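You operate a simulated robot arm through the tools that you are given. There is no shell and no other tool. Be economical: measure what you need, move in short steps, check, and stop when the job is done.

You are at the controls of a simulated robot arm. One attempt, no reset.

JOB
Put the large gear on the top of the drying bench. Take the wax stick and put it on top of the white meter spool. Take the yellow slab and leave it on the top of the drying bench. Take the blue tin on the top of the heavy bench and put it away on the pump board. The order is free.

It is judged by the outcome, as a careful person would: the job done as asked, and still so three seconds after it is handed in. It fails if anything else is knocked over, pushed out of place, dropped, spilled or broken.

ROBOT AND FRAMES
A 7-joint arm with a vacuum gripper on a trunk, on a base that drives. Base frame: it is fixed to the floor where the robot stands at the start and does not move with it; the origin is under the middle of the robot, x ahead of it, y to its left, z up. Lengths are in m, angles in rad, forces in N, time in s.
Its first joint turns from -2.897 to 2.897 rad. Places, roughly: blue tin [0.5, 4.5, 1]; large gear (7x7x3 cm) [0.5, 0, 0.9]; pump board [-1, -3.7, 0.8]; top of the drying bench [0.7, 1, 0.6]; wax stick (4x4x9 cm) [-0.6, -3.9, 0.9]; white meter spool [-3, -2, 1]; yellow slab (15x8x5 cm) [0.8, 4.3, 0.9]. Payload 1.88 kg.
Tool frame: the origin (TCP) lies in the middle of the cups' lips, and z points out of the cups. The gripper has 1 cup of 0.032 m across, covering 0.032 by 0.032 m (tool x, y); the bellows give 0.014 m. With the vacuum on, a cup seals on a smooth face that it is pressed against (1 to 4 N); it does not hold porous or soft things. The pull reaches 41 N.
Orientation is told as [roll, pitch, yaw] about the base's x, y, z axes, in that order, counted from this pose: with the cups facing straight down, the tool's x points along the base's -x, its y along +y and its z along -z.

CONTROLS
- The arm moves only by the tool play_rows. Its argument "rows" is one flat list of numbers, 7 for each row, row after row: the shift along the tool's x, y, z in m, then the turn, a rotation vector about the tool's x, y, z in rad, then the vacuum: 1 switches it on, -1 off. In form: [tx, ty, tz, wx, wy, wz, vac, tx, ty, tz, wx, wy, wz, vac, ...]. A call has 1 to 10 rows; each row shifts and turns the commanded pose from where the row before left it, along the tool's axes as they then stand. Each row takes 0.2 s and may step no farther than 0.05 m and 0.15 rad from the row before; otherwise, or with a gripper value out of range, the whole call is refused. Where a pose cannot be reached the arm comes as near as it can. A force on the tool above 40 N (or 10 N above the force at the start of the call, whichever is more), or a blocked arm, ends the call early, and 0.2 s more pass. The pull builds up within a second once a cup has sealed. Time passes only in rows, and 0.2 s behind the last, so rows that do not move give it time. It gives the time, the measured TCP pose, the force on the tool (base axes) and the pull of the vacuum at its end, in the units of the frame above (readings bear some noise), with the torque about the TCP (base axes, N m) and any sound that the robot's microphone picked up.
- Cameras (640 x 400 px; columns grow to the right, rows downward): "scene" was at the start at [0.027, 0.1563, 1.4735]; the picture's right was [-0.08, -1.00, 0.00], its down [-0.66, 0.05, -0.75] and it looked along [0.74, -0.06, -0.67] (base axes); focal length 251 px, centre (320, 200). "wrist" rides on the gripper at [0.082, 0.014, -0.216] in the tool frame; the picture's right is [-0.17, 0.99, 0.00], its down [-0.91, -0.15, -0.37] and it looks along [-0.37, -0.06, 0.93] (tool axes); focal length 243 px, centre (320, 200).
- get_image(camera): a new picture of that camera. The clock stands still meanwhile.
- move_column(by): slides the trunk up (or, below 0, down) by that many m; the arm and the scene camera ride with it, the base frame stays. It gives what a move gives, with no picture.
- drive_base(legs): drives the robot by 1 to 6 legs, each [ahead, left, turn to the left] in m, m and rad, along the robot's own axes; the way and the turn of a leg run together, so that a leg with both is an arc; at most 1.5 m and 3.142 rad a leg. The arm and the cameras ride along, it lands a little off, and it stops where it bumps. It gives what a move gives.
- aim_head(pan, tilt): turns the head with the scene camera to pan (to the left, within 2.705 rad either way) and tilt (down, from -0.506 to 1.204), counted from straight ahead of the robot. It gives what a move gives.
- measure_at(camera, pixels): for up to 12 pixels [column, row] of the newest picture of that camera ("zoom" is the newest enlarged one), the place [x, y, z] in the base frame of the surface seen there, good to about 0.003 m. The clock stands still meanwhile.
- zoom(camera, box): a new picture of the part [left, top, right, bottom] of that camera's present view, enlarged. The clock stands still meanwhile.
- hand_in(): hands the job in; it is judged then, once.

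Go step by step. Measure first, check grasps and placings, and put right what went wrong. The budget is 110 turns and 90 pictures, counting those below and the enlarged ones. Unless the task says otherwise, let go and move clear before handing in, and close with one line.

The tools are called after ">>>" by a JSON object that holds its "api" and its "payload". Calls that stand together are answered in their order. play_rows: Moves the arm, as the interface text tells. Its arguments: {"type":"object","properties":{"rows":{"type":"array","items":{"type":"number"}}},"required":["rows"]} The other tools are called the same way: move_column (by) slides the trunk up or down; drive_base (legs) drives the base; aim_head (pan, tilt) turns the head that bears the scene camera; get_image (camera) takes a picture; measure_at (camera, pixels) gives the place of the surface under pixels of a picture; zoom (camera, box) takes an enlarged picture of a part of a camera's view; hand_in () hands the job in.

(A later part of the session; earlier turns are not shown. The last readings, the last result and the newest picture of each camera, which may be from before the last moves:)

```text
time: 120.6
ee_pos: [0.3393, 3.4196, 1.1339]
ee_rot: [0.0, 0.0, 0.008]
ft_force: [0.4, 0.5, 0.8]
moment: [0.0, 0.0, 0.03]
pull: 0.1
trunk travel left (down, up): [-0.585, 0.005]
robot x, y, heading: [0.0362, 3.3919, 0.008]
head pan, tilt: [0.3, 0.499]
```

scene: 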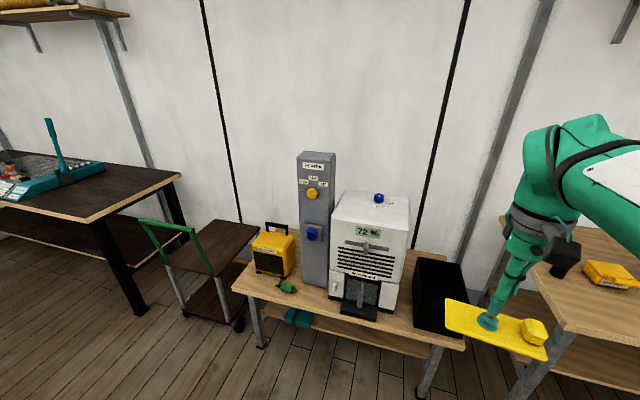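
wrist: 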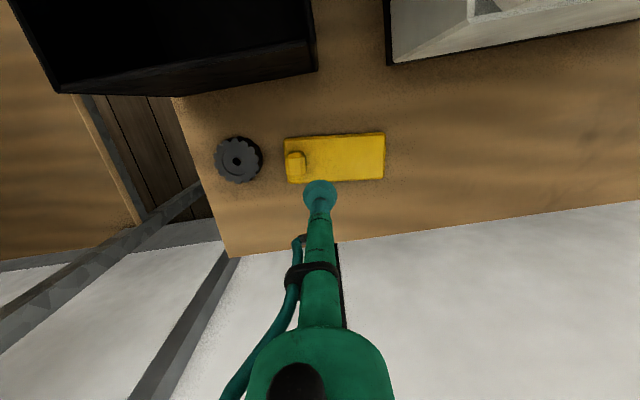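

>>> {"api": "drive_base", "payload": {"legs": [[0, 0.76, -0.008]]}}

>>> {"api": "play_rows", "payload": {"rows": [0, 0.045, -0.02, 0, 0, 0, -1, 0, 0.045, -0.02, 0, 0, 0, -1, -0.03, 0.035, 0, 0, 0, 0, -1, -0.03, 0.035, 0, 0, 0, 0, -1, -0.04, 0.03, 0, 0, 0, 0, -1, -0.045, 0.015, 0, 0, 0, 0, -1, -0.045, 0, 0, 0, 0, 0, -1, 0, 0, 0, 0, 0, 0, -1]}}

>>> {"api": "get_image", "payload": {"camera": "wrist"}}

```text
time: 124.7
ee_pos: [0.341, 4.1703, 1.134]
ee_rot: [-0.002, 0.0, -0.017]
ft_force: [0.5, 0.7, 0.7]
moment: [-0.02, 0.03, 0.0]
pull: 0.1
trunk travel left (down, up): [-0.585, 0.005]
robot x, y, heading: [0.0373, 4.1501, -0.017]
head pan, tilt: [0.3, 0.499]
```

```text
time: 126.5
ee_pos: [0.534, 4.3733, 1.1727]
ee_rot: [-0.001, 0.001, -0.012]
ft_force: [0.0, 0.0, 0.3]
moment: [0.03, 0.03, 0.03]
pull: 0.0
trunk travel left (down, up): [-0.585, 0.005]
robot x, y, heading: [0.0363, 4.1485, -0.017]
head pan, tilt: [0.3, 0.499]
```

```text
59 pictures are left
```

wrist: 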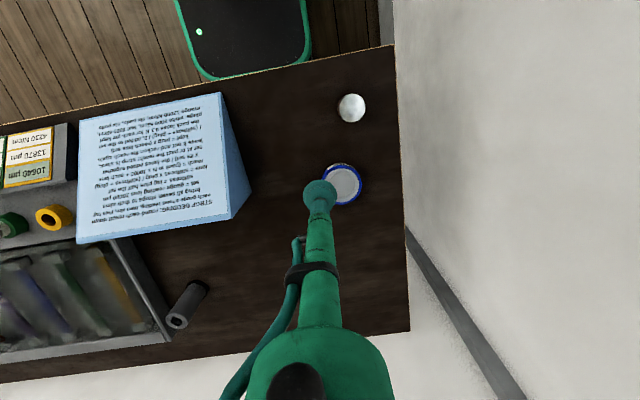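

>>> {"api": "measure_at", "payload": {"camera": "wrist", "pixels": [[345, 168], [346, 184], [345, 201], [335, 185], [359, 184], [350, 190], [340, 176], [352, 100]]}}

>>> {"api": "zoom", "payload": {"camera": "wrist", "box": [310, 150, 374, 214]}}

```text
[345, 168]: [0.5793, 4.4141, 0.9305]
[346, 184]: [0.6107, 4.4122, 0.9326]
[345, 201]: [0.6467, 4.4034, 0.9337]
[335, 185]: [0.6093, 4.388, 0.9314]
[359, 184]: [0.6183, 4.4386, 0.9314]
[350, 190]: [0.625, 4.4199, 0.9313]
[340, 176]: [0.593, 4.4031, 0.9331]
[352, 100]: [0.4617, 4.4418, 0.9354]
```

```text
6.25 times, centred on (342, 182) of wrist
```

zoom: 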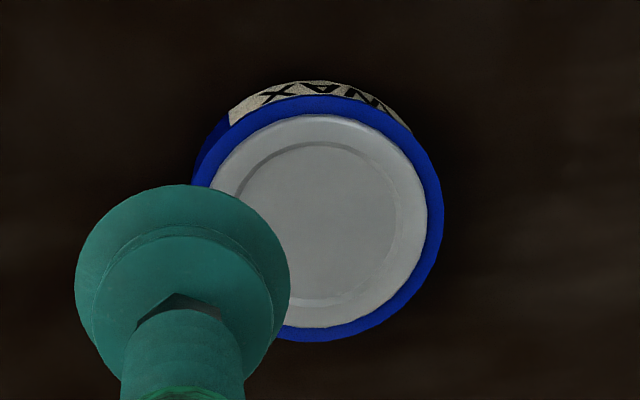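

The tin's centre is about (0.612, 4.403), with its lid at z 0.932. I'll move above it and down to just over the lid.

>>> {"api": "play_rows", "payload": {"rows": [-0.039, 0.0155, 0, 0, 0, 0, -1, -0.0386, 0.0155, 0, 0, 0, 0, -1, 0, 0, 0.05, 0, 0, 0, -1, 0, 0, 0.05, 0, 0, 0, -1, 0, 0, 0.05, 0, 0, 0, -1, 0, 0, 0.05, 0, 0, 0, -1, 0, 0, 0.02, 0, 0, 0, -1, 0, 0, 0, 0, 0, 0, -1]}}

>>> {"api": "get_image", "payload": {"camera": "wrist"}}

```text
time: 128.3
ee_pos: [0.6146, 4.4052, 0.9546]
ee_rot: [0.001, 0.001, -0.014]
ft_force: [-0.3, 0.2, 0.1]
moment: [0.0, 0.01, 0.0]
pull: 0.0
trunk travel left (down, up): [-0.585, 0.005]
robot x, y, heading: [0.0367, 4.1464, -0.017]
head pan, tilt: [0.3, 0.499]
```

```text
57 pictures are left
```

wrist: 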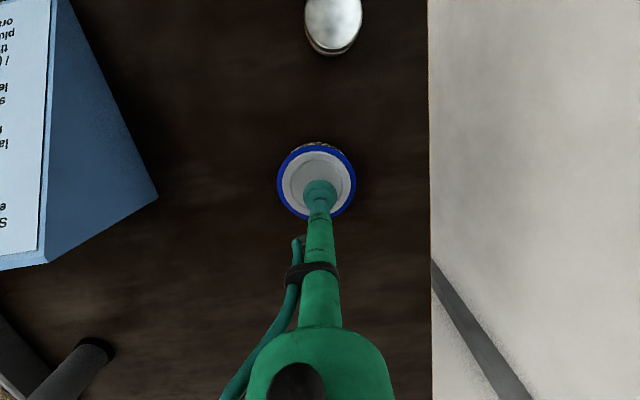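

>>> {"api": "play_rows", "payload": {"rows": [0, -0.001, 0.016, 0, 0, 0, 1, 0, 0, 0.005, 0, 0, 0, 1, 0, 0, 0.003, 0, 0, 0, 1, 0, 0, 0, 0, 0, 0, 1, 0, 0, 0, 0, 0, 0, 1, 0, 0, 0, 0, 0, 0, 1, 0, 0, 0, 0, 0, 0, 1]}}

```text
time: 129.9
ee_pos: [0.6136, 4.4026, 0.9315]
ee_rot: [0.002, -0.001, -0.011]
ft_force: [4.9, 5.3, 14.0]
moment: [0.0, 0.05, 0.0]
pull: 40.9
trunk travel left (down, up): [-0.585, 0.005]
robot x, y, heading: [0.0364, 4.1516, -0.012]
head pan, tilt: [0.3, 0.499]
```

>>> {"api": "play_rows", "payload": {"rows": [0, 0, -0.03, 0, 0, 0, 1, 0, 0, -0.05, 0, 0, 0, 1, 0, 0, -0.05, 0, 0, 0, 1, 0, 0, -0.05, 0, 0, 0, 1, 0, 0, -0.05, 0, 0, 0, 1, 0.04, -0.025, 0, 0, 0, 0, 1, 0.04, -0.025, 0, 0, 0, 0, 1, 0.04, -0.025, 0, 0, 0, 0, 1, 0.04, -0.025, 0, 0, 0, 0, 1, 0.04, -0.025, 0, 0, 0, 0, 1]}}

>>> {"api": "play_rows", "payload": {"rows": [0.03, -0.035, 0, 0, 0, 0, 1, 0.03, -0.035, 0, 0, 0, 0, 1, 0.0, -0.04, 0, 0, 0, 0, 1, 0, 0, 0, 0, 0, 0, 1]}}

>>> {"api": "aim_head", "payload": {"pan": -1.5, "tilt": 0.45}}

>>> {"api": "get_image", "payload": {"camera": "scene"}}

>>> {"api": "get_image", "payload": {"camera": "wrist"}}

```text
time: 132.1
ee_pos: [0.4092, 4.2775, 1.1601]
ee_rot: [-0.001, 0.0, -0.014]
ft_force: [0.0, 0.1, -3.3]
moment: [0.03, -0.02, 0.03]
pull: 40.7
trunk travel left (down, up): [-0.585, 0.005]
robot x, y, heading: [0.0362, 4.1498, -0.015]
head pan, tilt: [0.3, 0.499]
```

```text
time: 133.1
ee_pos: [0.3496, 4.1706, 1.1594]
ee_rot: [-0.001, 0.002, -0.011]
ft_force: [0.4, 0.3, -3.2]
moment: [0.02, 0.0, -0.03]
pull: 40.6
trunk travel left (down, up): [-0.585, 0.005]
robot x, y, heading: [0.0373, 4.1475, -0.018]
head pan, tilt: [0.3, 0.499]
```

```text
time: 134.9
ee_pos: [0.35, 4.1719, 1.1594]
ee_rot: [-0.001, 0.001, -0.014]
ft_force: [-1.0, -0.1, -3.9]
moment: [0.02, 0.02, -0.01]
pull: 40.3
trunk travel left (down, up): [-0.585, 0.005]
robot x, y, heading: [0.035, 4.1483, -0.014]
head pan, tilt: [-1.499, 0.45]
```

```text
56 pictures are left
```

scene: 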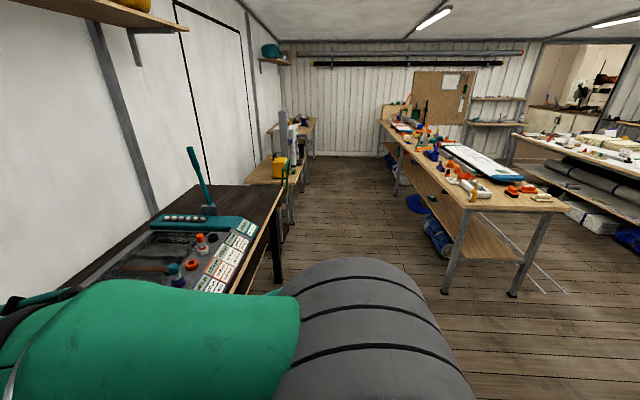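

```text
55 pictures are left
```

wrist: 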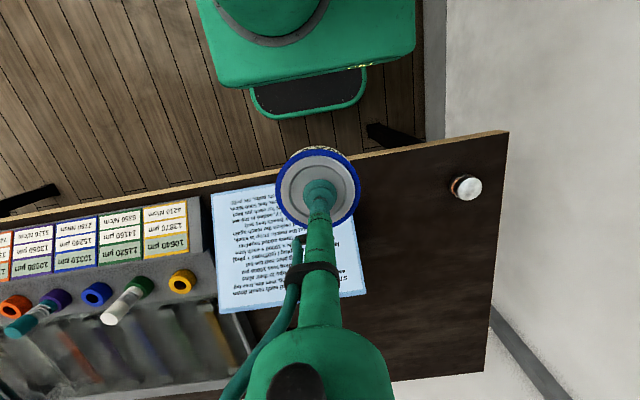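

>>> {"api": "measure_at", "payload": {"camera": "scene", "pixels": [[445, 293], [398, 195], [393, 165], [380, 122], [385, 155], [315, 157], [350, 157], [300, 205], [286, 220], [314, 122], [276, 285], [440, 90]]}}

>>> {"api": "zoom", "payload": {"camera": "scene", "box": [260, 50, 540, 225]}}

```text
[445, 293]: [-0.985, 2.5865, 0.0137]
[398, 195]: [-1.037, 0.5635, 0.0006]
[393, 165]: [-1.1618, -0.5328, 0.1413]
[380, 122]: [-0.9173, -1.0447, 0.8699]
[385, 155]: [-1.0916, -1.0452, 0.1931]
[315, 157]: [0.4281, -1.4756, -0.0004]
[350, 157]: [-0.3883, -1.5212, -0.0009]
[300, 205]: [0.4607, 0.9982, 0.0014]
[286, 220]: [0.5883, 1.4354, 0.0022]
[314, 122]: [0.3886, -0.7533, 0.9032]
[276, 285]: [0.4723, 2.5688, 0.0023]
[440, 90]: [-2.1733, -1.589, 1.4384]
```

```text
2.29 times, centred on (400, 138) of scene
```

zoom: 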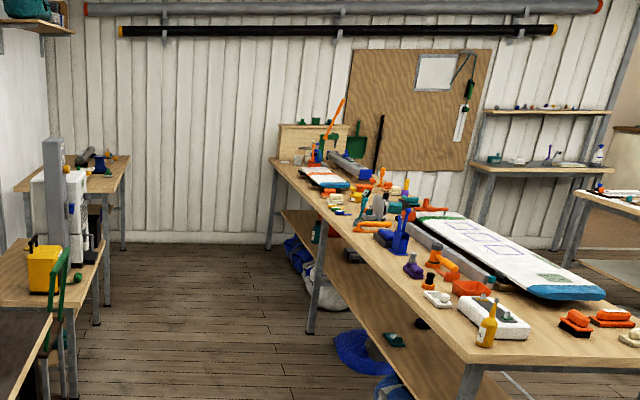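

>>> {"api": "zoom", "payload": {"camera": "scene", "box": [480, 20, 640, 250]}}

>>> {"api": "measure_at", "payload": {"camera": "scene", "pixels": [[530, 80], [570, 70], [600, 95], [545, 105], [575, 62], [515, 105], [637, 255], [560, 200], [512, 296], [600, 205], [630, 145], [590, 75]]}}

>>> {"api": "aim_head", "payload": {"pan": -2.3, "tilt": 0.3}}

>>> {"api": "get_image", "payload": {"camera": "scene"}}

```text
1.74 times, centred on (560, 135) of scene
```

zoom: 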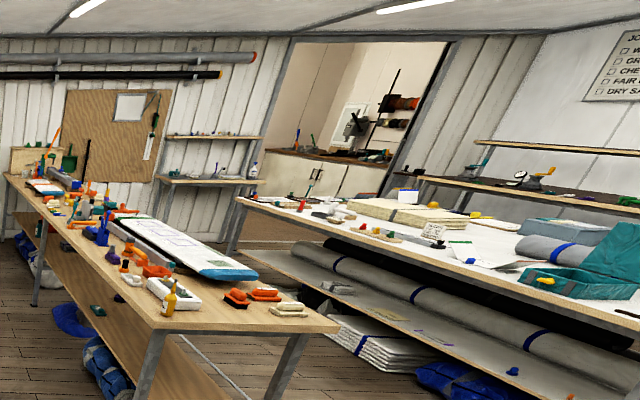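

```text
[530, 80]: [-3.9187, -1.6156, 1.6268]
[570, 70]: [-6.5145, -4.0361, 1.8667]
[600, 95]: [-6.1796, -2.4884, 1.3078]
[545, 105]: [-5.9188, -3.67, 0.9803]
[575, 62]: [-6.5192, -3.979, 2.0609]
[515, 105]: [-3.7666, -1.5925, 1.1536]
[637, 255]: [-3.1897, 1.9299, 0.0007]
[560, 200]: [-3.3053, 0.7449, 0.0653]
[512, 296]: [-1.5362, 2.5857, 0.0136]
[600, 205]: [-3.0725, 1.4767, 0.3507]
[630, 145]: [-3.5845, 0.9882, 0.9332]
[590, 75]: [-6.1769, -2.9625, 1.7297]
```

```text
time: 136.0
ee_pos: [0.3489, 4.1708, 1.1591]
ee_rot: [0.0, 0.0, -0.015]
ft_force: [0.0, 0.0, -3.5]
moment: [0.02, 0.01, -0.03]
pull: 41.1
trunk travel left (down, up): [-0.585, 0.005]
robot x, y, heading: [0.0352, 4.1476, -0.015]
head pan, tilt: [-2.3, 0.3]
```

```text
52 pictures are left
```

scene: 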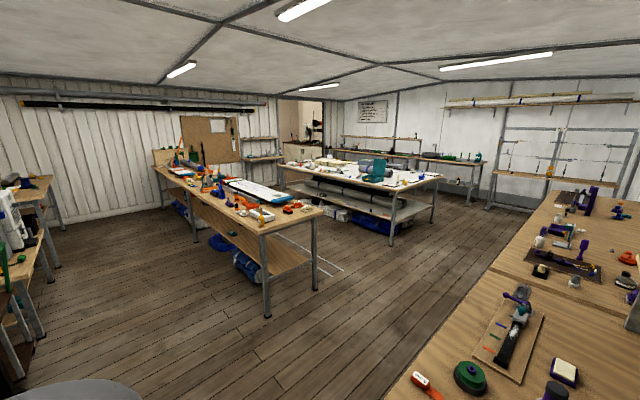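

>>> {"api": "measure_at", "payload": {"camera": "scene", "pixels": [[268, 316], [318, 288], [390, 244], [333, 218], [283, 190], [328, 215], [278, 178], [279, 110], [326, 100], [433, 222], [341, 268], [300, 200]]}}

>>> {"api": "zoom", "payload": {"camera": "scene", "box": [230, 80, 390, 260]}}

```text
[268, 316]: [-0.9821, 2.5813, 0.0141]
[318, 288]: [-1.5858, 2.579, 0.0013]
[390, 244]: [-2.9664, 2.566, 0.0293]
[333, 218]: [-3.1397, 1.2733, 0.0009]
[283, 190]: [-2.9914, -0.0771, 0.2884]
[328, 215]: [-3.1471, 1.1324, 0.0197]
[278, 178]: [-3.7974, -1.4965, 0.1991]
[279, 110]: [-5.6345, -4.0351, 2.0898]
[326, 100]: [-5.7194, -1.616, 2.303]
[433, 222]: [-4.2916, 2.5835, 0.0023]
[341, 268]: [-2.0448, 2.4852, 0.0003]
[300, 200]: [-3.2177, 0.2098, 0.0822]
```

```text
2.22 times, centred on (310, 170) of scene
```

zoom: 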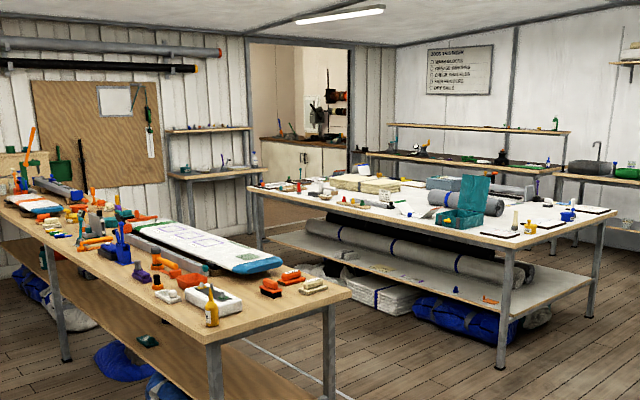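

The tin is held. The south wall is at y about -1.6, with a doorway near x -4.1 to -5.6, so the pump board is in the next room. I'll drive there through the corridor at x about -2.28.

>>> {"api": "drive_base", "payload": {"legs": [[0, -0.9, 0.015], [-1.5, 0, 0], [-0.8, 0, 0]]}}

>>> {"api": "aim_head", "payload": {"pan": -1.57, "tilt": 0.5}}

>>> {"api": "get_image", "payload": {"camera": "scene"}}

```text
time: 151.7
ee_pos: [-1.987, 3.2961, 1.1588]
ee_rot: [-0.002, 0.001, 0.011]
ft_force: [0.5, 0.3, -3.6]
moment: [0.03, 0.0, 0.02]
pull: 40.7
trunk travel left (down, up): [-0.585, 0.005]
robot x, y, heading: [-2.3029, 3.2684, 0.013]
head pan, tilt: [-2.3, 0.3]
```

```text
time: 152.8
ee_pos: [-1.9868, 3.2967, 1.1602]
ee_rot: [0.0, -0.001, 0.01]
ft_force: [-0.6, 0.6, -3.5]
moment: [-0.02, 0.01, -0.03]
pull: 40.9
trunk travel left (down, up): [-0.585, 0.005]
robot x, y, heading: [-2.2985, 3.2669, 0.01]
head pan, tilt: [-1.571, 0.499]
```

```text
50 pictures are left
```

scene: 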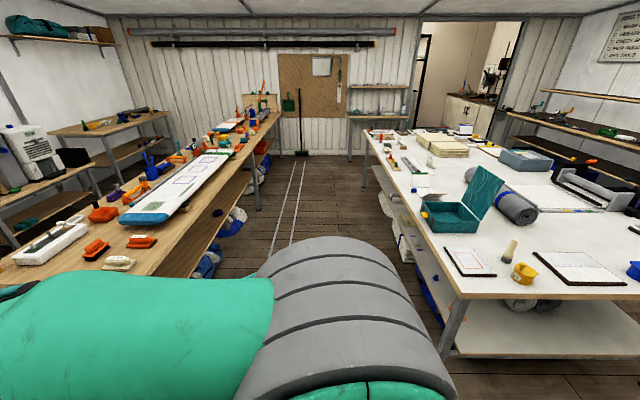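

>>> {"api": "measure_at", "payload": {"camera": "scene", "pixels": [[240, 222], [222, 262], [385, 190], [402, 240], [367, 185], [262, 208], [348, 158], [418, 300], [378, 160], [405, 120], [515, 80], [300, 155]]}}

>>> {"api": "zoom", "payload": {"camera": "scene", "box": [230, 10, 540, 210]}}

```text
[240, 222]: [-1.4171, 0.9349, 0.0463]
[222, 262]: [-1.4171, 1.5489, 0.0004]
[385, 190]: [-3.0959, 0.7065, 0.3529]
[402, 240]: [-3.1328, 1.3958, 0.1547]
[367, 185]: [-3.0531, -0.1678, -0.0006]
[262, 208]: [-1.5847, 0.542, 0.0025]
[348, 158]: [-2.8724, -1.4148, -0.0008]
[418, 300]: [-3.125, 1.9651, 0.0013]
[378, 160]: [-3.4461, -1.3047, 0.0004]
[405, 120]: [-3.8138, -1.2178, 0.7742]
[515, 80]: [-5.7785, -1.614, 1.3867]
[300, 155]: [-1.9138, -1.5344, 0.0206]
```

```text
2.00 times, centred on (385, 110) of scene
```

zoom: 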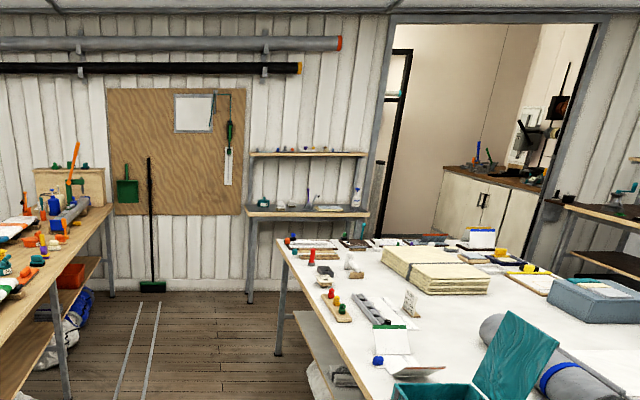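

>>> {"api": "drive_base", "payload": {"legs": [[0, -1.5, -0.012], [0, -1.5, 0], [0, -0.9, 0]]}}

>>> {"api": "aim_head", "payload": {"pan": -2.6, "tilt": 0.45}}

>>> {"api": "get_image", "payload": {"camera": "scene"}}

```text
time: 171.5
ee_pos: [-2.0041, -0.5912, 1.1598]
ee_rot: [0.001, 0.001, -0.012]
ft_force: [0.2, -0.6, -4.3]
moment: [0.01, 0.0, 0.0]
pull: 40.7
trunk travel left (down, up): [-0.585, 0.005]
robot x, y, heading: [-2.3183, -0.6117, -0.014]
head pan, tilt: [-1.571, 0.499]
```

```text
time: 172.8
ee_pos: [-2.0055, -0.5907, 1.1602]
ee_rot: [0.002, 0.002, -0.012]
ft_force: [0.3, -0.6, -4.0]
moment: [0.03, 0.01, 0.01]
pull: 40.4
trunk travel left (down, up): [-0.585, 0.005]
robot x, y, heading: [-2.3154, -0.6124, -0.01]
head pan, tilt: [-2.601, 0.45]
```

```text
48 pictures are left
```

scene: 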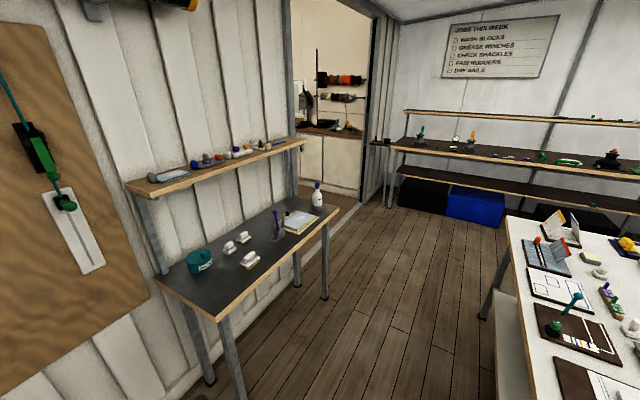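

>>> {"api": "measure_at", "payload": {"camera": "scene", "pixels": [[216, 315], [338, 208], [505, 222], [480, 318], [325, 298], [290, 165], [362, 200], [388, 207], [380, 165], [330, 225], [345, 215], [235, 398]]}}

```text
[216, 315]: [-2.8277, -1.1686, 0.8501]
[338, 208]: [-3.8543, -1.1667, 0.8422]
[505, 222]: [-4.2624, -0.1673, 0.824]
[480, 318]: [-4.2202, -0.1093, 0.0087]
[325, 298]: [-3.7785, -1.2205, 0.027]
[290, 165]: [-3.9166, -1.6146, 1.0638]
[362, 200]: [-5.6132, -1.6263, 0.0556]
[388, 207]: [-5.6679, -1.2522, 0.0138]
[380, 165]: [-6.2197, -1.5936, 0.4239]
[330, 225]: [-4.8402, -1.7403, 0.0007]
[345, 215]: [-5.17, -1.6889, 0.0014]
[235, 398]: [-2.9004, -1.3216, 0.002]
```

>>> {"api": "drive_base", "payload": {"legs": [[0, -0.03, 0.012], [-1.25, 0, 0], [-1.2, 0, 0]]}}

>>> {"api": "aim_head", "payload": {"pan": -1.4, "tilt": 0.4}}

>>> {"api": "get_image", "payload": {"camera": "scene"}}

```text
time: 185.2
ee_pos: [-4.4519, -0.6215, 1.159]
ee_rot: [0.001, 0.002, -0.016]
ft_force: [0.5, -0.6, -4.8]
moment: [0.02, -0.03, 0.0]
pull: 40.7
trunk travel left (down, up): [-0.585, 0.005]
robot x, y, heading: [-4.7631, -0.6446, -0.016]
head pan, tilt: [-2.601, 0.45]
```

```text
time: 186.6
ee_pos: [-4.452, -0.621, 1.1596]
ee_rot: [0.0, 0.002, -0.015]
ft_force: [0.3, -0.5, -3.6]
moment: [-0.01, 0.02, 0.01]
pull: 40.6
trunk travel left (down, up): [-0.585, 0.005]
robot x, y, heading: [-4.7634, -0.641, -0.018]
head pan, tilt: [-1.4, 0.4]
```

```text
47 pictures are left
```

scene: 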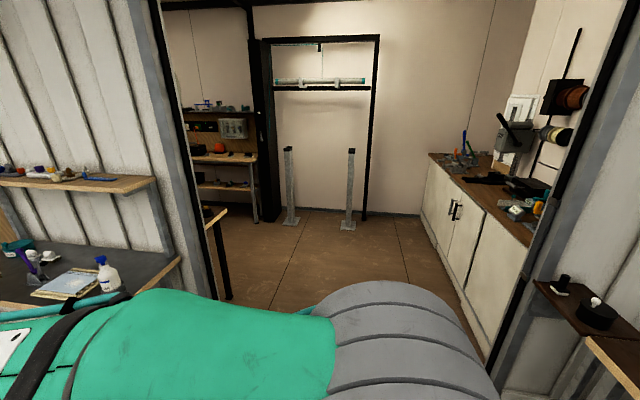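

>>> {"api": "measure_at", "payload": {"camera": "scene", "pixels": [[226, 298], [226, 210], [290, 222], [348, 228], [420, 215], [480, 345], [255, 215], [200, 290], [530, 240], [540, 290], [425, 300], [185, 180]]}}

```text
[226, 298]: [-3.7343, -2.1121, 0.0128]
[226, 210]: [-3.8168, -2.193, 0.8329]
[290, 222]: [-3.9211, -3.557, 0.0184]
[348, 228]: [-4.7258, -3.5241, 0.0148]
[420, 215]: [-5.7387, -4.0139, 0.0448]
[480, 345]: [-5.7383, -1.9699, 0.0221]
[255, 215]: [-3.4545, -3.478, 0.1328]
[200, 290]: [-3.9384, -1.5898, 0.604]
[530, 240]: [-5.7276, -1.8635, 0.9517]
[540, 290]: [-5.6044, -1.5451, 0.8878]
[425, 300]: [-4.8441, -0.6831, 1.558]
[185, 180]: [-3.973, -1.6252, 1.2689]
```

>>> {"api": "drive_base", "payload": {"legs": [[0, -1.1, 0.016], [0, -1.05, 0]]}}

>>> {"api": "aim_head", "payload": {"pan": 0, "tilt": 0.4}}

>>> {"api": "get_image", "payload": {"camera": "scene"}}

```text
time: 197.2
ee_pos: [-4.4434, -2.7551, 1.1593]
ee_rot: [0.0, 0.0, 0.011]
ft_force: [-0.1, -0.5, -3.4]
moment: [0.03, -0.01, 0.0]
pull: 40.3
trunk travel left (down, up): [-0.585, 0.005]
robot x, y, heading: [-4.7551, -2.7852, 0.01]
head pan, tilt: [-1.4, 0.4]
```

```text
time: 198.7
ee_pos: [-4.444, -2.7556, 1.1601]
ee_rot: [0.0, 0.001, 0.01]
ft_force: [-0.4, -0.8, -3.1]
moment: [0.0, 0.01, 0.03]
pull: 40.7
trunk travel left (down, up): [-0.585, 0.005]
robot x, y, heading: [-4.7545, -2.7827, 0.012]
head pan, tilt: [0.0, 0.4]
```

```text
46 pictures are left
```

scene: 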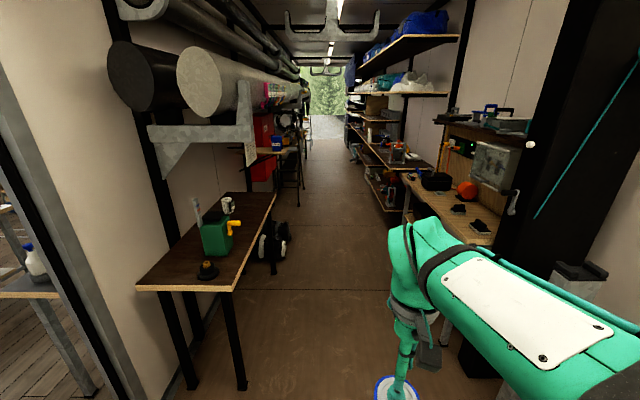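

>>> {"api": "measure_at", "payload": {"camera": "scene", "pixels": [[270, 275], [285, 235], [275, 195], [235, 290], [250, 150], [200, 85], [404, 210], [500, 245], [440, 330], [388, 210], [300, 180], [365, 150]]}}

>>> {"api": "zoom", "payload": {"camera": "scene", "box": [230, 80, 480, 300]}}

```text
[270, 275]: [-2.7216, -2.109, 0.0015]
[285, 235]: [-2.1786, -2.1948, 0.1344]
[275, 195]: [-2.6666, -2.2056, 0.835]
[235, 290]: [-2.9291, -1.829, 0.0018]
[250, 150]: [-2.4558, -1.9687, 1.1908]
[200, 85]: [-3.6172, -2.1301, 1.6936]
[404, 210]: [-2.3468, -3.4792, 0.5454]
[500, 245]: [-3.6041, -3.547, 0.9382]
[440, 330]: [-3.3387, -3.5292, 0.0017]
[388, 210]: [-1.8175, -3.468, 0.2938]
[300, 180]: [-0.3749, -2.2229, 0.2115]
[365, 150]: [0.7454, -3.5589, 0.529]
```

```text
1.82 times, centred on (355, 190) of scene
```

zoom: 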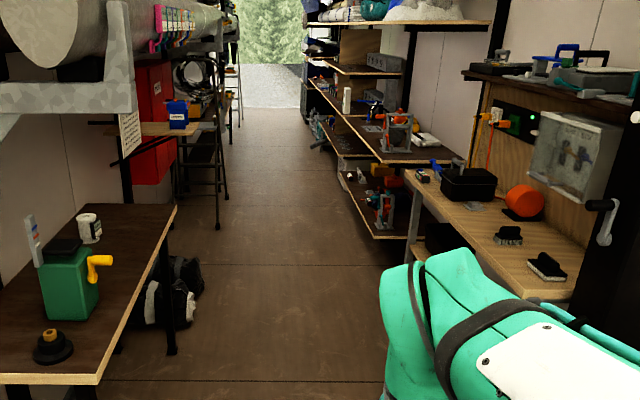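

>>> {"api": "drive_base", "payload": {"legs": [[1.5, -0.05, -0.01], [1.3, 0, 0]]}}

>>> {"api": "aim_head", "payload": {"pan": -0.75, "tilt": 0.5}}

>>> {"api": "get_image", "payload": {"camera": "scene"}}

```text
refused: leg 1 is longer than a leg can be; nothing moved
```

```text
time: 199.8
ee_pos: [-4.4434, -2.7547, 1.1593]
ee_rot: [0.0, 0.001, 0.011]
ft_force: [0.5, 0.6, -3.5]
moment: [0.01, 0.01, 0.01]
pull: 40.6
trunk travel left (down, up): [-0.585, 0.005]
robot x, y, heading: [-4.7549, -2.7817, 0.011]
head pan, tilt: [-0.75, 0.499]
```

```text
44 pictures are left
```

scene: 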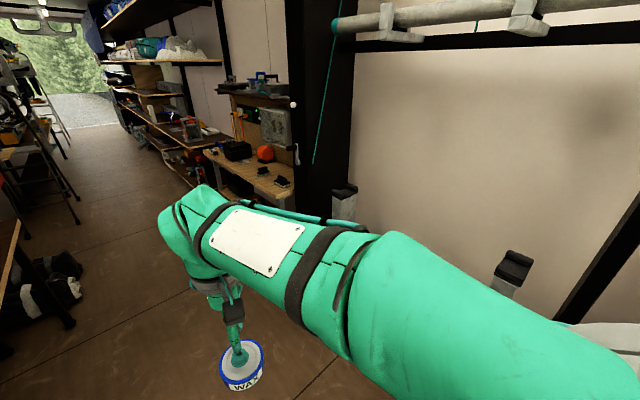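

>>> {"api": "drive_base", "payload": {"legs": [[1.4, -0.05, -0.012], [1.4, 0, 0]]}}

>>> {"api": "get_image", "payload": {"camera": "scene"}}

```text
time: 213.4
ee_pos: [-1.6277, -2.8497, 1.1589]
ee_rot: [0.0, 0.0, -0.027]
ft_force: [0.6, 0.0, -4.2]
moment: [0.01, 0.01, 0.0]
pull: 40.5
trunk travel left (down, up): [-0.585, 0.005]
robot x, y, heading: [-1.9394, -2.866, -0.028]
head pan, tilt: [-0.75, 0.499]
```

```text
43 pictures are left
```

scene: 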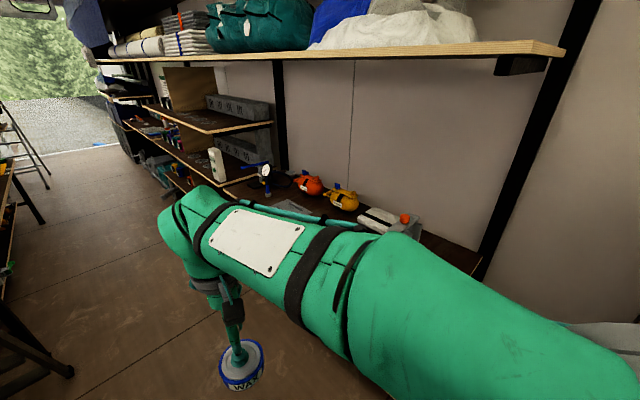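

>>> {"api": "measure_at", "payload": {"camera": "scene", "pixels": [[560, 45], [300, 52], [470, 262], [330, 205], [240, 180], [215, 130], [450, 240], [262, 120], [120, 60], [360, 100]]}}

>>> {"api": "drive_base", "payload": {"legs": [[0.95, 0, 0], [0, 0, -1.54]]}}

>>> {"api": "aim_head", "payload": {"pan": 0.15, "tilt": 0.7}}

>>> {"api": "get_image", "payload": {"camera": "scene"}}

>>> {"api": "get_image", "payload": {"camera": "wrist"}}

```text
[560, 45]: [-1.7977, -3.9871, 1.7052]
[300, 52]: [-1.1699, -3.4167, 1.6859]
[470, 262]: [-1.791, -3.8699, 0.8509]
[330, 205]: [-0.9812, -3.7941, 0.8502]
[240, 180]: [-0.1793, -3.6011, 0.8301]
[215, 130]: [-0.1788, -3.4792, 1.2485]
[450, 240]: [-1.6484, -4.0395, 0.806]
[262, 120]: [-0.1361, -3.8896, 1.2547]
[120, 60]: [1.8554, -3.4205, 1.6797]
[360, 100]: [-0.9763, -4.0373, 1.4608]
```

```text
time: 222.0
ee_pos: [-0.9761, -3.201, 1.159]
ee_rot: [-0.001, 0.002, -1.548]
ft_force: [-0.3, -0.6, -3.9]
moment: [0.03, -0.02, -0.03]
pull: 40.3
trunk travel left (down, up): [-0.585, 0.005]
robot x, y, heading: [-1.0068, -2.8869, -1.547]
head pan, tilt: [-0.75, 0.499]
```

```text
time: 223.2
ee_pos: [-0.9766, -3.2009, 1.1589]
ee_rot: [0.0, 0.002, -1.547]
ft_force: [0.6, -0.5, -4.2]
moment: [-0.01, -0.03, 0.03]
pull: 40.7
trunk travel left (down, up): [-0.585, 0.005]
robot x, y, heading: [-1.013, -2.8879, -1.55]
head pan, tilt: [0.15, 0.7]
```

```text
42 pictures are left
```

scene: 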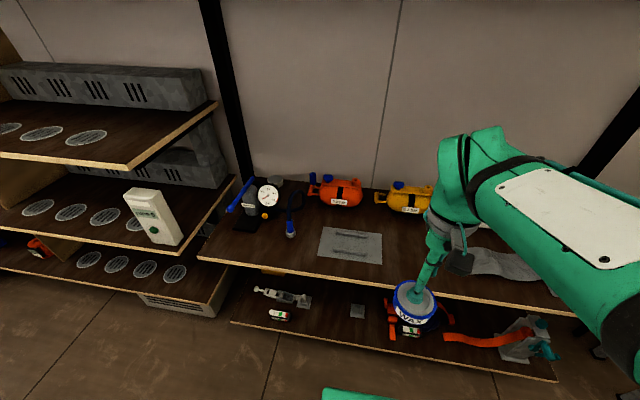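

```text
41 pictures are left
```

wrist: 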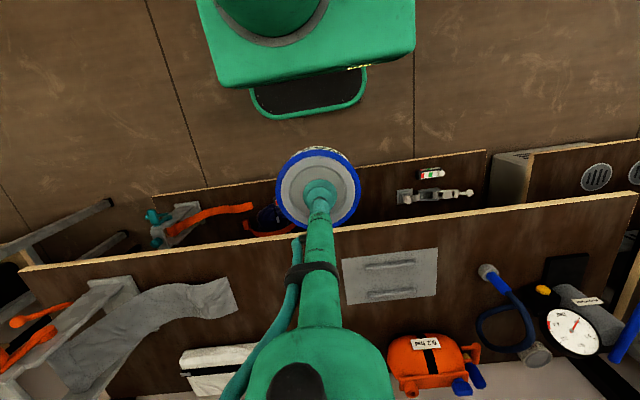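

>>> {"api": "zoom", "payload": {"camera": "scene", "box": [180, 160, 460, 335]}}

>>> {"api": "measure_at", "payload": {"camera": "scene", "pixels": [[205, 240], [370, 280], [290, 255], [345, 225], [400, 225], [398, 265], [320, 262], [382, 237], [275, 185], [290, 235], [300, 215], [260, 235]]}}

>>> {"api": "measure_at", "payload": {"camera": "wrist", "pixels": [[345, 258], [437, 248], [435, 295], [347, 305], [288, 260], [235, 280], [290, 300], [487, 270], [460, 235], [460, 300], [250, 255], [240, 320]]}}

```text
2.29 times, centred on (320, 248) of scene
```

zoom: 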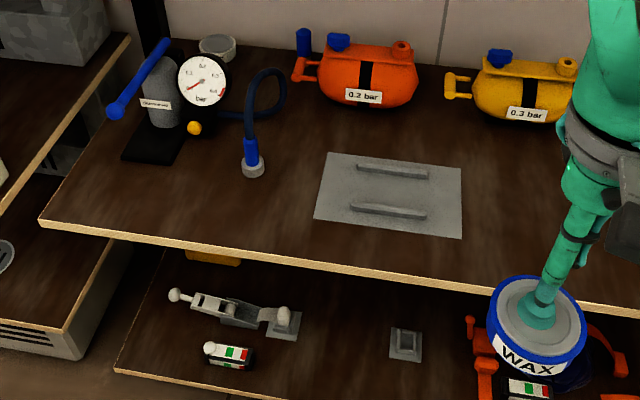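

```text
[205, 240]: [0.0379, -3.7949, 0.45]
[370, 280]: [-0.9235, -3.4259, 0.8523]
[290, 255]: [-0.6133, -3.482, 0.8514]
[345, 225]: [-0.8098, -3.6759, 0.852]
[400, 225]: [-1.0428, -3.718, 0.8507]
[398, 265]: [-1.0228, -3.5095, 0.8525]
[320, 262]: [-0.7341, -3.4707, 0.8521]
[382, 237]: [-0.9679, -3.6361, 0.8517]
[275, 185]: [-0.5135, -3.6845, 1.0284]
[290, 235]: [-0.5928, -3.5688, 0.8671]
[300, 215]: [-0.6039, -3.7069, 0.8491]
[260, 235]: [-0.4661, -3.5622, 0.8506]
```

```text
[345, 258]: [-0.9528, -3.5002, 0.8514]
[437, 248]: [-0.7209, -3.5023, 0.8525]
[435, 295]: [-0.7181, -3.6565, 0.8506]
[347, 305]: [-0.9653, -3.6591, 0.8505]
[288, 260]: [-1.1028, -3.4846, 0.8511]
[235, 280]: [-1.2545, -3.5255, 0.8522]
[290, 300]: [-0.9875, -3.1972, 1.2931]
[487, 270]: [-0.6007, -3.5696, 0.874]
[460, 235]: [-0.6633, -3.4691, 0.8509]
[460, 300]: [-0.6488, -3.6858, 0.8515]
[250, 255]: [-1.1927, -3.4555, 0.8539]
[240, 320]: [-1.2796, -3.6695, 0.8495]
```

The pump board is the dark shelf with its top at z 0.851. A bare patch at about (-1.10, -3.55) is clear for the tin, so I'll lower a bit and then advance there.

>>> {"api": "play_rows", "payload": {"rows": [0, -0.03, 0.035, 0, 0, 0, 1, 0, -0.03, 0.035, 0, 0, 0, 1, -0.03, -0.025, 0.03, 0, 0, 0, 1, -0.04, -0.02, 0, 0, 0, 0, 1, -0.045, -0.013, 0, 0, 0, 0, 1, -0.045, -0.013, 0, 0, 0, 0, 1, -0.045, 0, 0, 0, 0, 0, 1, -0.047, 0, 0, 0, 0, 0, 1, -0.047, 0, 0, 0, 0, 0, 1, -0.047, 0, 0, 0, 0, 0, 1]}}

>>> {"api": "get_image", "payload": {"camera": "wrist"}}

```text
time: 225.4
ee_pos: [-1.1003, -3.5476, 1.0568]
ee_rot: [0.0, 0.002, -1.548]
ft_force: [0.7, 0.3, -3.9]
moment: [-0.04, 0.01, 0.02]
pull: 40.5
trunk travel left (down, up): [-0.585, 0.005]
robot x, y, heading: [-1.0117, -2.8918, -1.551]
head pan, tilt: [0.15, 0.7]
```

```text
39 pictures are left
```

wrist: 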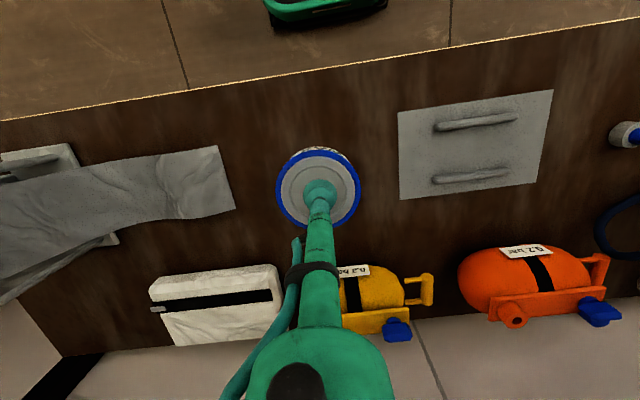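

Clear all around. I'll lower it.

>>> {"api": "play_rows", "payload": {"rows": [0, 0, 0.05, 0, 0, 0, 1, 0, 0, 0.05, 0, 0, 0, 1, 0, 0, 0.045, 0, 0, 0, 1, 0, 0, 0.015, 0, 0, 0, 1, 0, 0, 0.008, 0, 0, 0, 1, 0, 0, 0.003, 0, 0, 0, 1, 0, 0, 0, 0, 0, 0, 1]}}

```text
time: 227.0
ee_pos: [-1.1002, -3.5486, 0.8879]
ee_rot: [0.001, 0.002, -1.549]
ft_force: [0.5, 0.0, -4.6]
moment: [0.01, 0.0, 0.01]
pull: 40.7
trunk travel left (down, up): [-0.585, 0.005]
robot x, y, heading: [-1.0111, -2.8918, -1.552]
head pan, tilt: [0.15, 0.7]
```

>>> {"api": "play_rows", "payload": {"rows": [0, 0, 0.003, 0, 0, 0, 1, 0, 0, 0.002, 0, 0, 0, 1, 0, 0, 0, 0, 0, 0, 1]}}

```text
time: 227.8
ee_pos: [-1.0999, -3.5489, 0.8839]
ee_rot: [0.001, 0.001, -1.549]
ft_force: [1.3, 1.0, 3.3]
moment: [0.12, 0.12, -0.04]
pull: 40.5
trunk travel left (down, up): [-0.585, 0.005]
robot x, y, heading: [-1.009, -2.8894, -1.551]
head pan, tilt: [0.15, 0.7]
```

>>> {"api": "play_rows", "payload": {"rows": [0, 0, 0.001, 0, 0, 0, -1, 0, 0, 0, 0, 0, 0, -1, 0, 0, 0, 0, 0, 0, -1, 0, 0, 0, 0, 0, 0, -1, 0, 0, 0, 0, 0, 0, -1, 0, 0, -0.02, 0, 0, 0, -1, 0, 0, -0.05, 0, 0, 0, -1, 0, 0, -0.05, 0, 0, 0, -1, 0, 0.03, -0.04, 0, 0, 0, -1]}}

>>> {"api": "play_rows", "payload": {"rows": [0.02, 0.045, 0, 0, 0, 0, -1, 0.02, 0.045, 0, 0, 0, 0, -1, 0.02, 0.045, 0, 0, 0, 0, -1, 0.0, 0.05, 0, 0, 0, 0, -1, 0, 0.05, 0, 0, 0, 0, -1, 0, 0.05, 0, 0, 0, 0, -1, 0, 0.05, 0, 0, 0, 0, -1]}}

>>> {"api": "get_image", "payload": {"camera": "wrist"}}

>>> {"api": "get_image", "payload": {"camera": "scene"}}

```text
time: 229.8
ee_pos: [-1.0708, -3.548, 1.0413]
ee_rot: [0.0, 0.002, -1.549]
ft_force: [-0.5, -0.2, -0.7]
moment: [0.0, -0.03, 0.0]
pull: 0.2
trunk travel left (down, up): [-0.585, 0.005]
robot x, y, heading: [-1.0068, -2.8871, -1.551]
head pan, tilt: [0.15, 0.7]
```

```text
time: 231.4
ee_pos: [-0.7351, -3.4816, 1.0405]
ee_rot: [0.0, 0.001, -1.548]
ft_force: [-0.8, -0.9, -0.3]
moment: [0.03, -0.05, -0.01]
pull: 0.1
trunk travel left (down, up): [-0.585, 0.005]
robot x, y, heading: [-1.0132, -2.8889, -1.55]
head pan, tilt: [0.15, 0.7]
```

```text
38 pictures are left
```

wrist: 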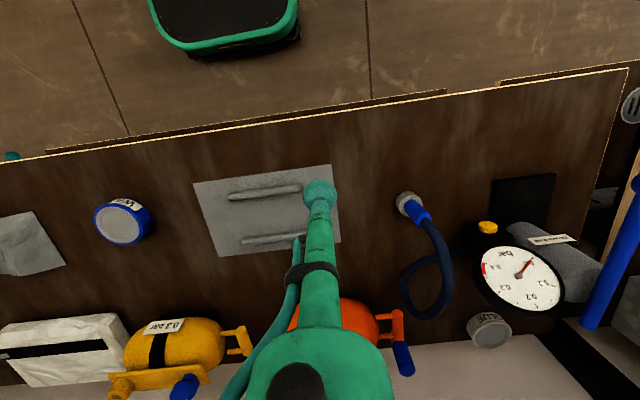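

```text
37 pictures are left
```

scene: 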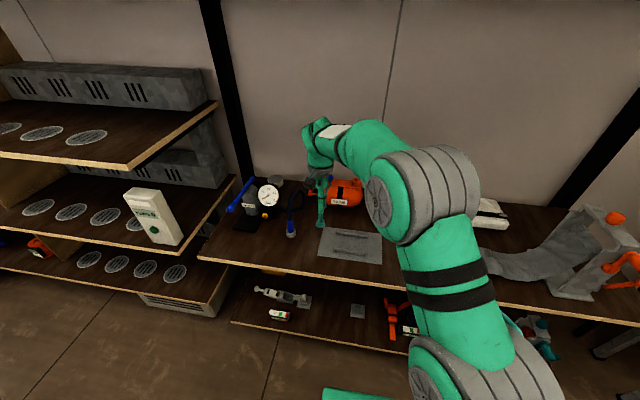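

The tin stands well on the board at wrist (122,222). Behind the gauge, at wrist (490,328), there is a labelled pale cylinder that could be the wax stick, so I'll check.

>>> {"api": "zoom", "payload": {"camera": "wrist", "box": [380, 180, 620, 380]}}

>>> {"api": "zoom", "payload": {"camera": "scene", "box": [210, 155, 390, 265]}}

>>> {"api": "measure_at", "payload": {"camera": "wrist", "pixels": [[490, 337], [475, 325], [508, 327], [490, 318], [402, 358], [405, 345], [408, 375], [520, 275], [545, 310], [480, 285], [470, 312], [490, 360]]}}

```text
2.00 times, centred on (500, 280) of wrist
```

zoom: 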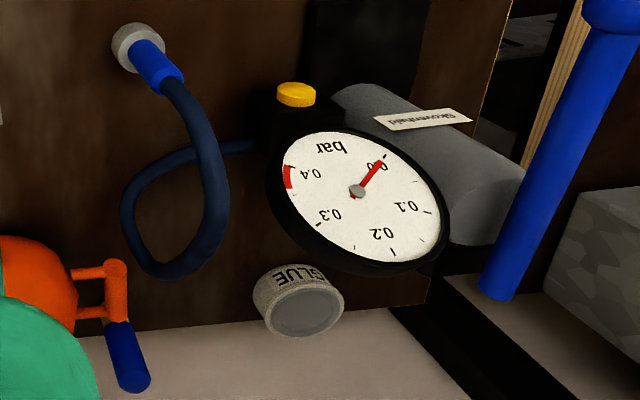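

```text
3.56 times, centred on (300, 210) of scene
```

zoom: 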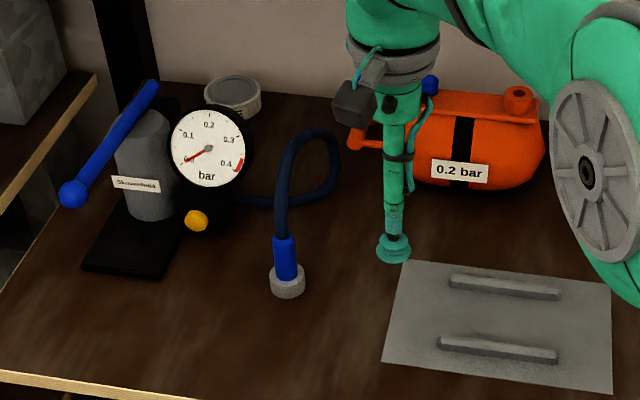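

```text
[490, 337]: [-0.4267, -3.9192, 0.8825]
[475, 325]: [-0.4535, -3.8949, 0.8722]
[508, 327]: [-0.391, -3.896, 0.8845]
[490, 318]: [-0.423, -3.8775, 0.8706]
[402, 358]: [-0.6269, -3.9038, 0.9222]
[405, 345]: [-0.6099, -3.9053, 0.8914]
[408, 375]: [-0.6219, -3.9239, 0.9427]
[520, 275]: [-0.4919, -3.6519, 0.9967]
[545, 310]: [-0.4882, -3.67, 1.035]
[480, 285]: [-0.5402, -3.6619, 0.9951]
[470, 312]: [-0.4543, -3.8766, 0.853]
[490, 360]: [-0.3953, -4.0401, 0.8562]
```

>>> {"api": "measure_at", "payload": {"camera": "scene", "pixels": [[300, 343], [240, 325], [350, 355], [300, 277], [220, 310], [375, 395]]}}

>>> {"api": "measure_at", "payload": {"camera": "wrist", "pixels": [[225, 48], [225, 35], [160, 35], [290, 30], [300, 115]]}}

```text
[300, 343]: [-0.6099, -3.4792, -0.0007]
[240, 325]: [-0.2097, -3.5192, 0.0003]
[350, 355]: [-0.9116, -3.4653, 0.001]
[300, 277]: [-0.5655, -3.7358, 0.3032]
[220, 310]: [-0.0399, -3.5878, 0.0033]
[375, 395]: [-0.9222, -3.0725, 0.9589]
```

```text
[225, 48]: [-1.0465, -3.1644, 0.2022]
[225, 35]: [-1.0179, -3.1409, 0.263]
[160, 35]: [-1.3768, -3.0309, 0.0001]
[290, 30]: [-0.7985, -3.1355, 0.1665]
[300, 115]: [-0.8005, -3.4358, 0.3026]
```

>>> {"api": "play_rows", "payload": {"rows": [0.035, -0.01, -0.03, 0, 0, 0, -1, 0.035, -0.01, -0.03, 0, 0, 0, -1, 0.035, -0.01, -0.03, 0, 0, 0, -1, 0.03, -0.03, -0.02, 0, 0, 0, -1, 0.03, -0.03, -0.02, 0, 0, 0, -1, 0.03, -0.035, 0, 0, 0, 0, -1, 0.03, -0.035, 0, 0, 0, 0, -1, 0.02, -0.04, 0, 0, 0, 0, -1, 0.01, -0.04, 0, 0, 0, 0, -1]}}

>>> {"api": "drive_base", "payload": {"legs": [[0, 0.4, -0.02], [0.2, 0, 0]]}}

>>> {"api": "get_image", "payload": {"camera": "wrist"}}

```text
time: 233.4
ee_pos: [-0.9809, -3.2308, 1.1713]
ee_rot: [-0.002, 0.002, -1.545]
ft_force: [-0.9, -0.7, -0.6]
moment: [-0.01, -0.02, 0.01]
pull: 0.1
trunk travel left (down, up): [-0.585, 0.005]
robot x, y, heading: [-1.0085, -2.8906, -1.545]
head pan, tilt: [0.15, 0.7]
```

```text
time: 237.1
ee_pos: [-0.5839, -3.4291, 1.1722]
ee_rot: [0.0, 0.002, -1.562]
ft_force: [0.5, 0.3, -0.1]
moment: [0.01, 0.0, 0.03]
pull: 0.0
trunk travel left (down, up): [-0.585, 0.005]
robot x, y, heading: [-0.608, -3.0846, -1.564]
head pan, tilt: [0.15, 0.7]
```

```text
34 pictures are left
```

wrist: 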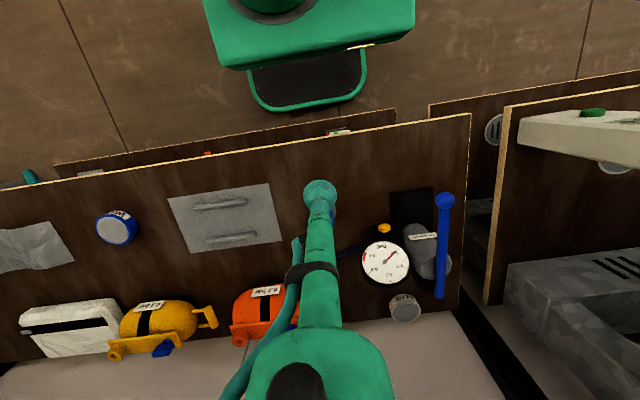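

>>> {"api": "play_rows", "payload": {"rows": [-0.045, -0.005, 0, 0, 0, 0, -1, -0.045, -0.005, 0, 0, 0, 0, -1, -0.045, -0.005, 0, 0, 0, 0, -1, -0.045, -0.005, 0, 0, 0, 0, -1, -0.045, 0, 0, 0, 0, 0, -1, -0.045, 0, 0, 0, 0, 0, -1, 0, 0, 0, 0, 0, 0, -1]}}

>>> {"api": "get_image", "payload": {"camera": "wrist"}}

>>> {"api": "aim_head", "payload": {"pan": -0.05, "tilt": 0.7}}

>>> {"api": "zoom", "payload": {"camera": "scene", "box": [200, 80, 440, 320]}}

```text
time: 238.7
ee_pos: [-0.6033, -3.6981, 1.1705]
ee_rot: [0.0, 0.003, -1.564]
ft_force: [0.2, -0.4, -0.1]
moment: [0.02, -0.02, 0.01]
pull: 0.0
trunk travel left (down, up): [-0.585, 0.005]
robot x, y, heading: [-0.6093, -3.0882, -1.562]
head pan, tilt: [0.15, 0.7]
```

```text
33 pictures are left
```

wrist: 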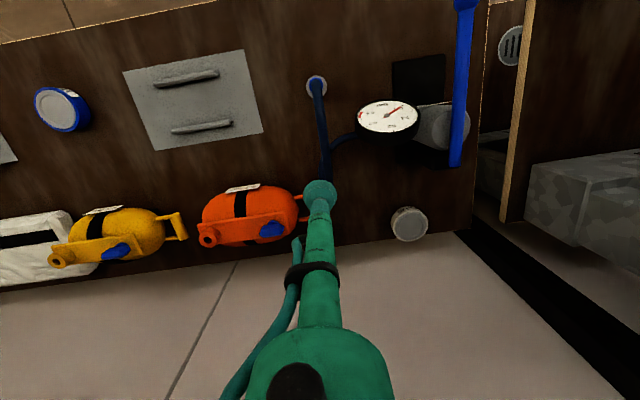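

```text
time: 239.4
ee_pos: [-0.6024, -3.6972, 1.1696]
ee_rot: [0.0, 0.002, -1.566]
ft_force: [0.7, 0.1, -0.1]
moment: [0.01, 0.03, -0.01]
pull: 0.1
trunk travel left (down, up): [-0.585, 0.005]
robot x, y, heading: [-0.6042, -3.0879, -1.567]
head pan, tilt: [-0.051, 0.7]
```

```text
1.67 times, centred on (320, 200) of scene
```

zoom: 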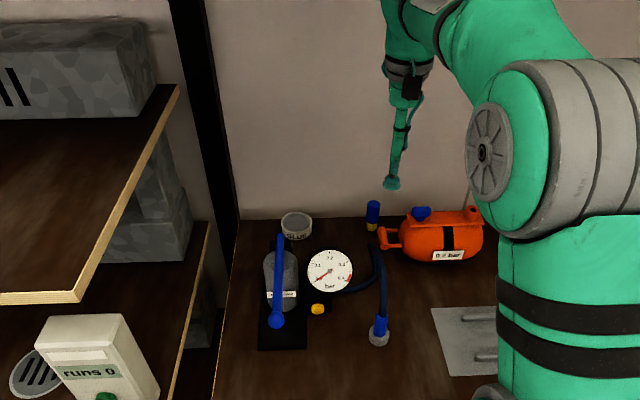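

>>> {"api": "measure_at", "payload": {"camera": "zoom", "pixels": [[373, 202], [368, 203], [378, 203], [373, 204], [373, 214], [373, 226], [373, 231], [383, 238], [395, 232], [390, 247]]}}

>>> {"api": "zoom", "payload": {"camera": "scene", "box": [320, 140, 384, 190]}}

>>> {"api": "measure_at", "payload": {"camera": "zoom", "pixels": [[180, 130], [180, 150], [200, 250], [300, 200]]}}

```text
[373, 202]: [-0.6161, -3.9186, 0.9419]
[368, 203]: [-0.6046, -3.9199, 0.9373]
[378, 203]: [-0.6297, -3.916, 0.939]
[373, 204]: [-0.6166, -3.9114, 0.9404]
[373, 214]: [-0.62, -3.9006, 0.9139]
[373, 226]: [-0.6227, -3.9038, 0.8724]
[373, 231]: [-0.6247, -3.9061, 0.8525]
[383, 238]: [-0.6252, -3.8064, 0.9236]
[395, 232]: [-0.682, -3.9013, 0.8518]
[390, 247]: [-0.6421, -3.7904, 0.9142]
```

```text
8.00 times, centred on (352, 165) of scene
```

zoom: 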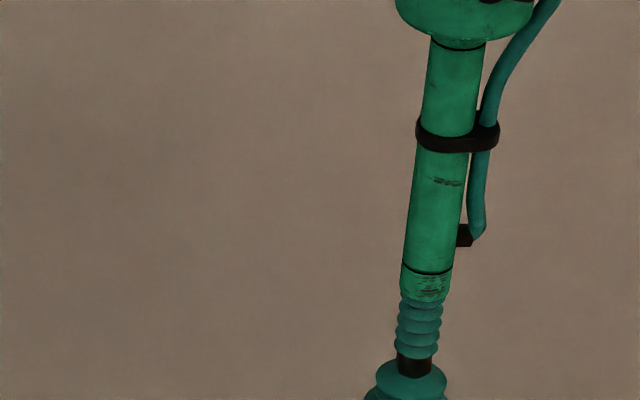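

```text
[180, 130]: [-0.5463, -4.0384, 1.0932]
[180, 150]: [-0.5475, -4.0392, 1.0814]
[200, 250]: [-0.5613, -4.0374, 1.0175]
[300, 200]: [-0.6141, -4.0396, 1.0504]
```

The wax stick is the upright blue and yellow cylinder at about (-0.617, -3.92), with its top at z 0.942. I'll drive 2.5 cm closer and reach above it.

>>> {"api": "drive_base", "payload": {"legs": [[0.025, 0, 0]]}}

>>> {"api": "play_rows", "payload": {"rows": [-0.03, -0.005, 0.03, 0, 0, 0, -1, -0.03, -0.005, 0.03, 0, 0, 0, -1, -0.04, 0, 0.02, 0, 0, 0, -1, -0.04, 0, 0.02, 0, 0, 0, -1, -0.025, 0, 0.02, 0, 0, 0, -1, 0, 0, 0, 0, 0, 0, -1]}}

>>> {"api": "get_image", "payload": {"camera": "wrist"}}

```text
time: 240.2
ee_pos: [-0.603, -3.7222, 1.1696]
ee_rot: [-0.001, 0.004, -1.564]
ft_force: [0.4, 0.2, 0.3]
moment: [0.02, 0.0, 0.01]
pull: 0.0
trunk travel left (down, up): [-0.585, 0.005]
robot x, y, heading: [-0.607, -3.1079, -1.563]
head pan, tilt: [-0.051, 0.7]
```

```text
time: 241.7
ee_pos: [-0.6111, -3.8869, 1.0489]
ee_rot: [0.0, 0.001, -1.566]
ft_force: [-0.1, -1.0, 0.2]
moment: [-0.03, 0.01, -0.01]
pull: 0.0
trunk travel left (down, up): [-0.585, 0.005]
robot x, y, heading: [-0.6095, -3.1119, -1.56]
head pan, tilt: [-0.051, 0.7]
```

```text
30 pictures are left
```

wrist: 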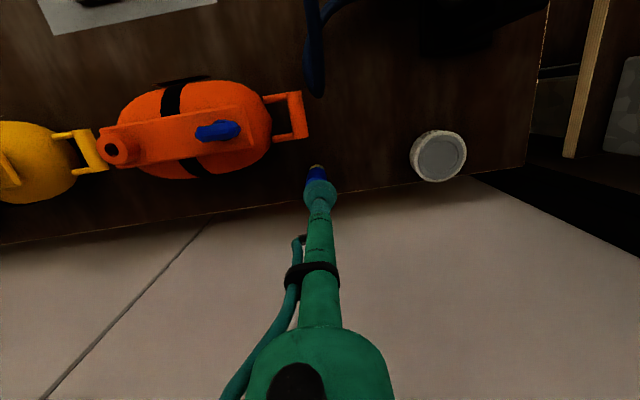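

>>> {"api": "zoom", "payload": {"camera": "wrist", "box": [280, 150, 360, 220]}}

>>> {"api": "measure_at", "payload": {"camera": "zoom", "pixels": [[240, 165], [300, 165], [340, 165], [260, 190], [285, 120], [285, 135], [330, 180]]}}

```text
5.71 times, centred on (320, 185) of wrist
```

zoom: 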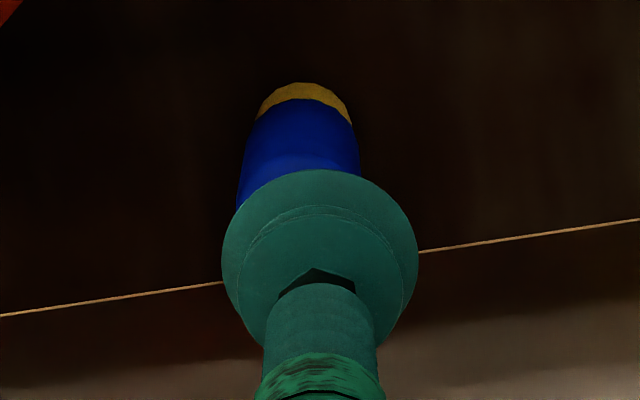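

```text
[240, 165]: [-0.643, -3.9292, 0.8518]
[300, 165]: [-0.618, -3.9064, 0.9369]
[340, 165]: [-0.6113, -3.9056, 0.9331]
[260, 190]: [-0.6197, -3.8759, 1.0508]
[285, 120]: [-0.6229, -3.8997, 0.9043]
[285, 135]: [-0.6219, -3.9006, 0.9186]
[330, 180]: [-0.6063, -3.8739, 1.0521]
```

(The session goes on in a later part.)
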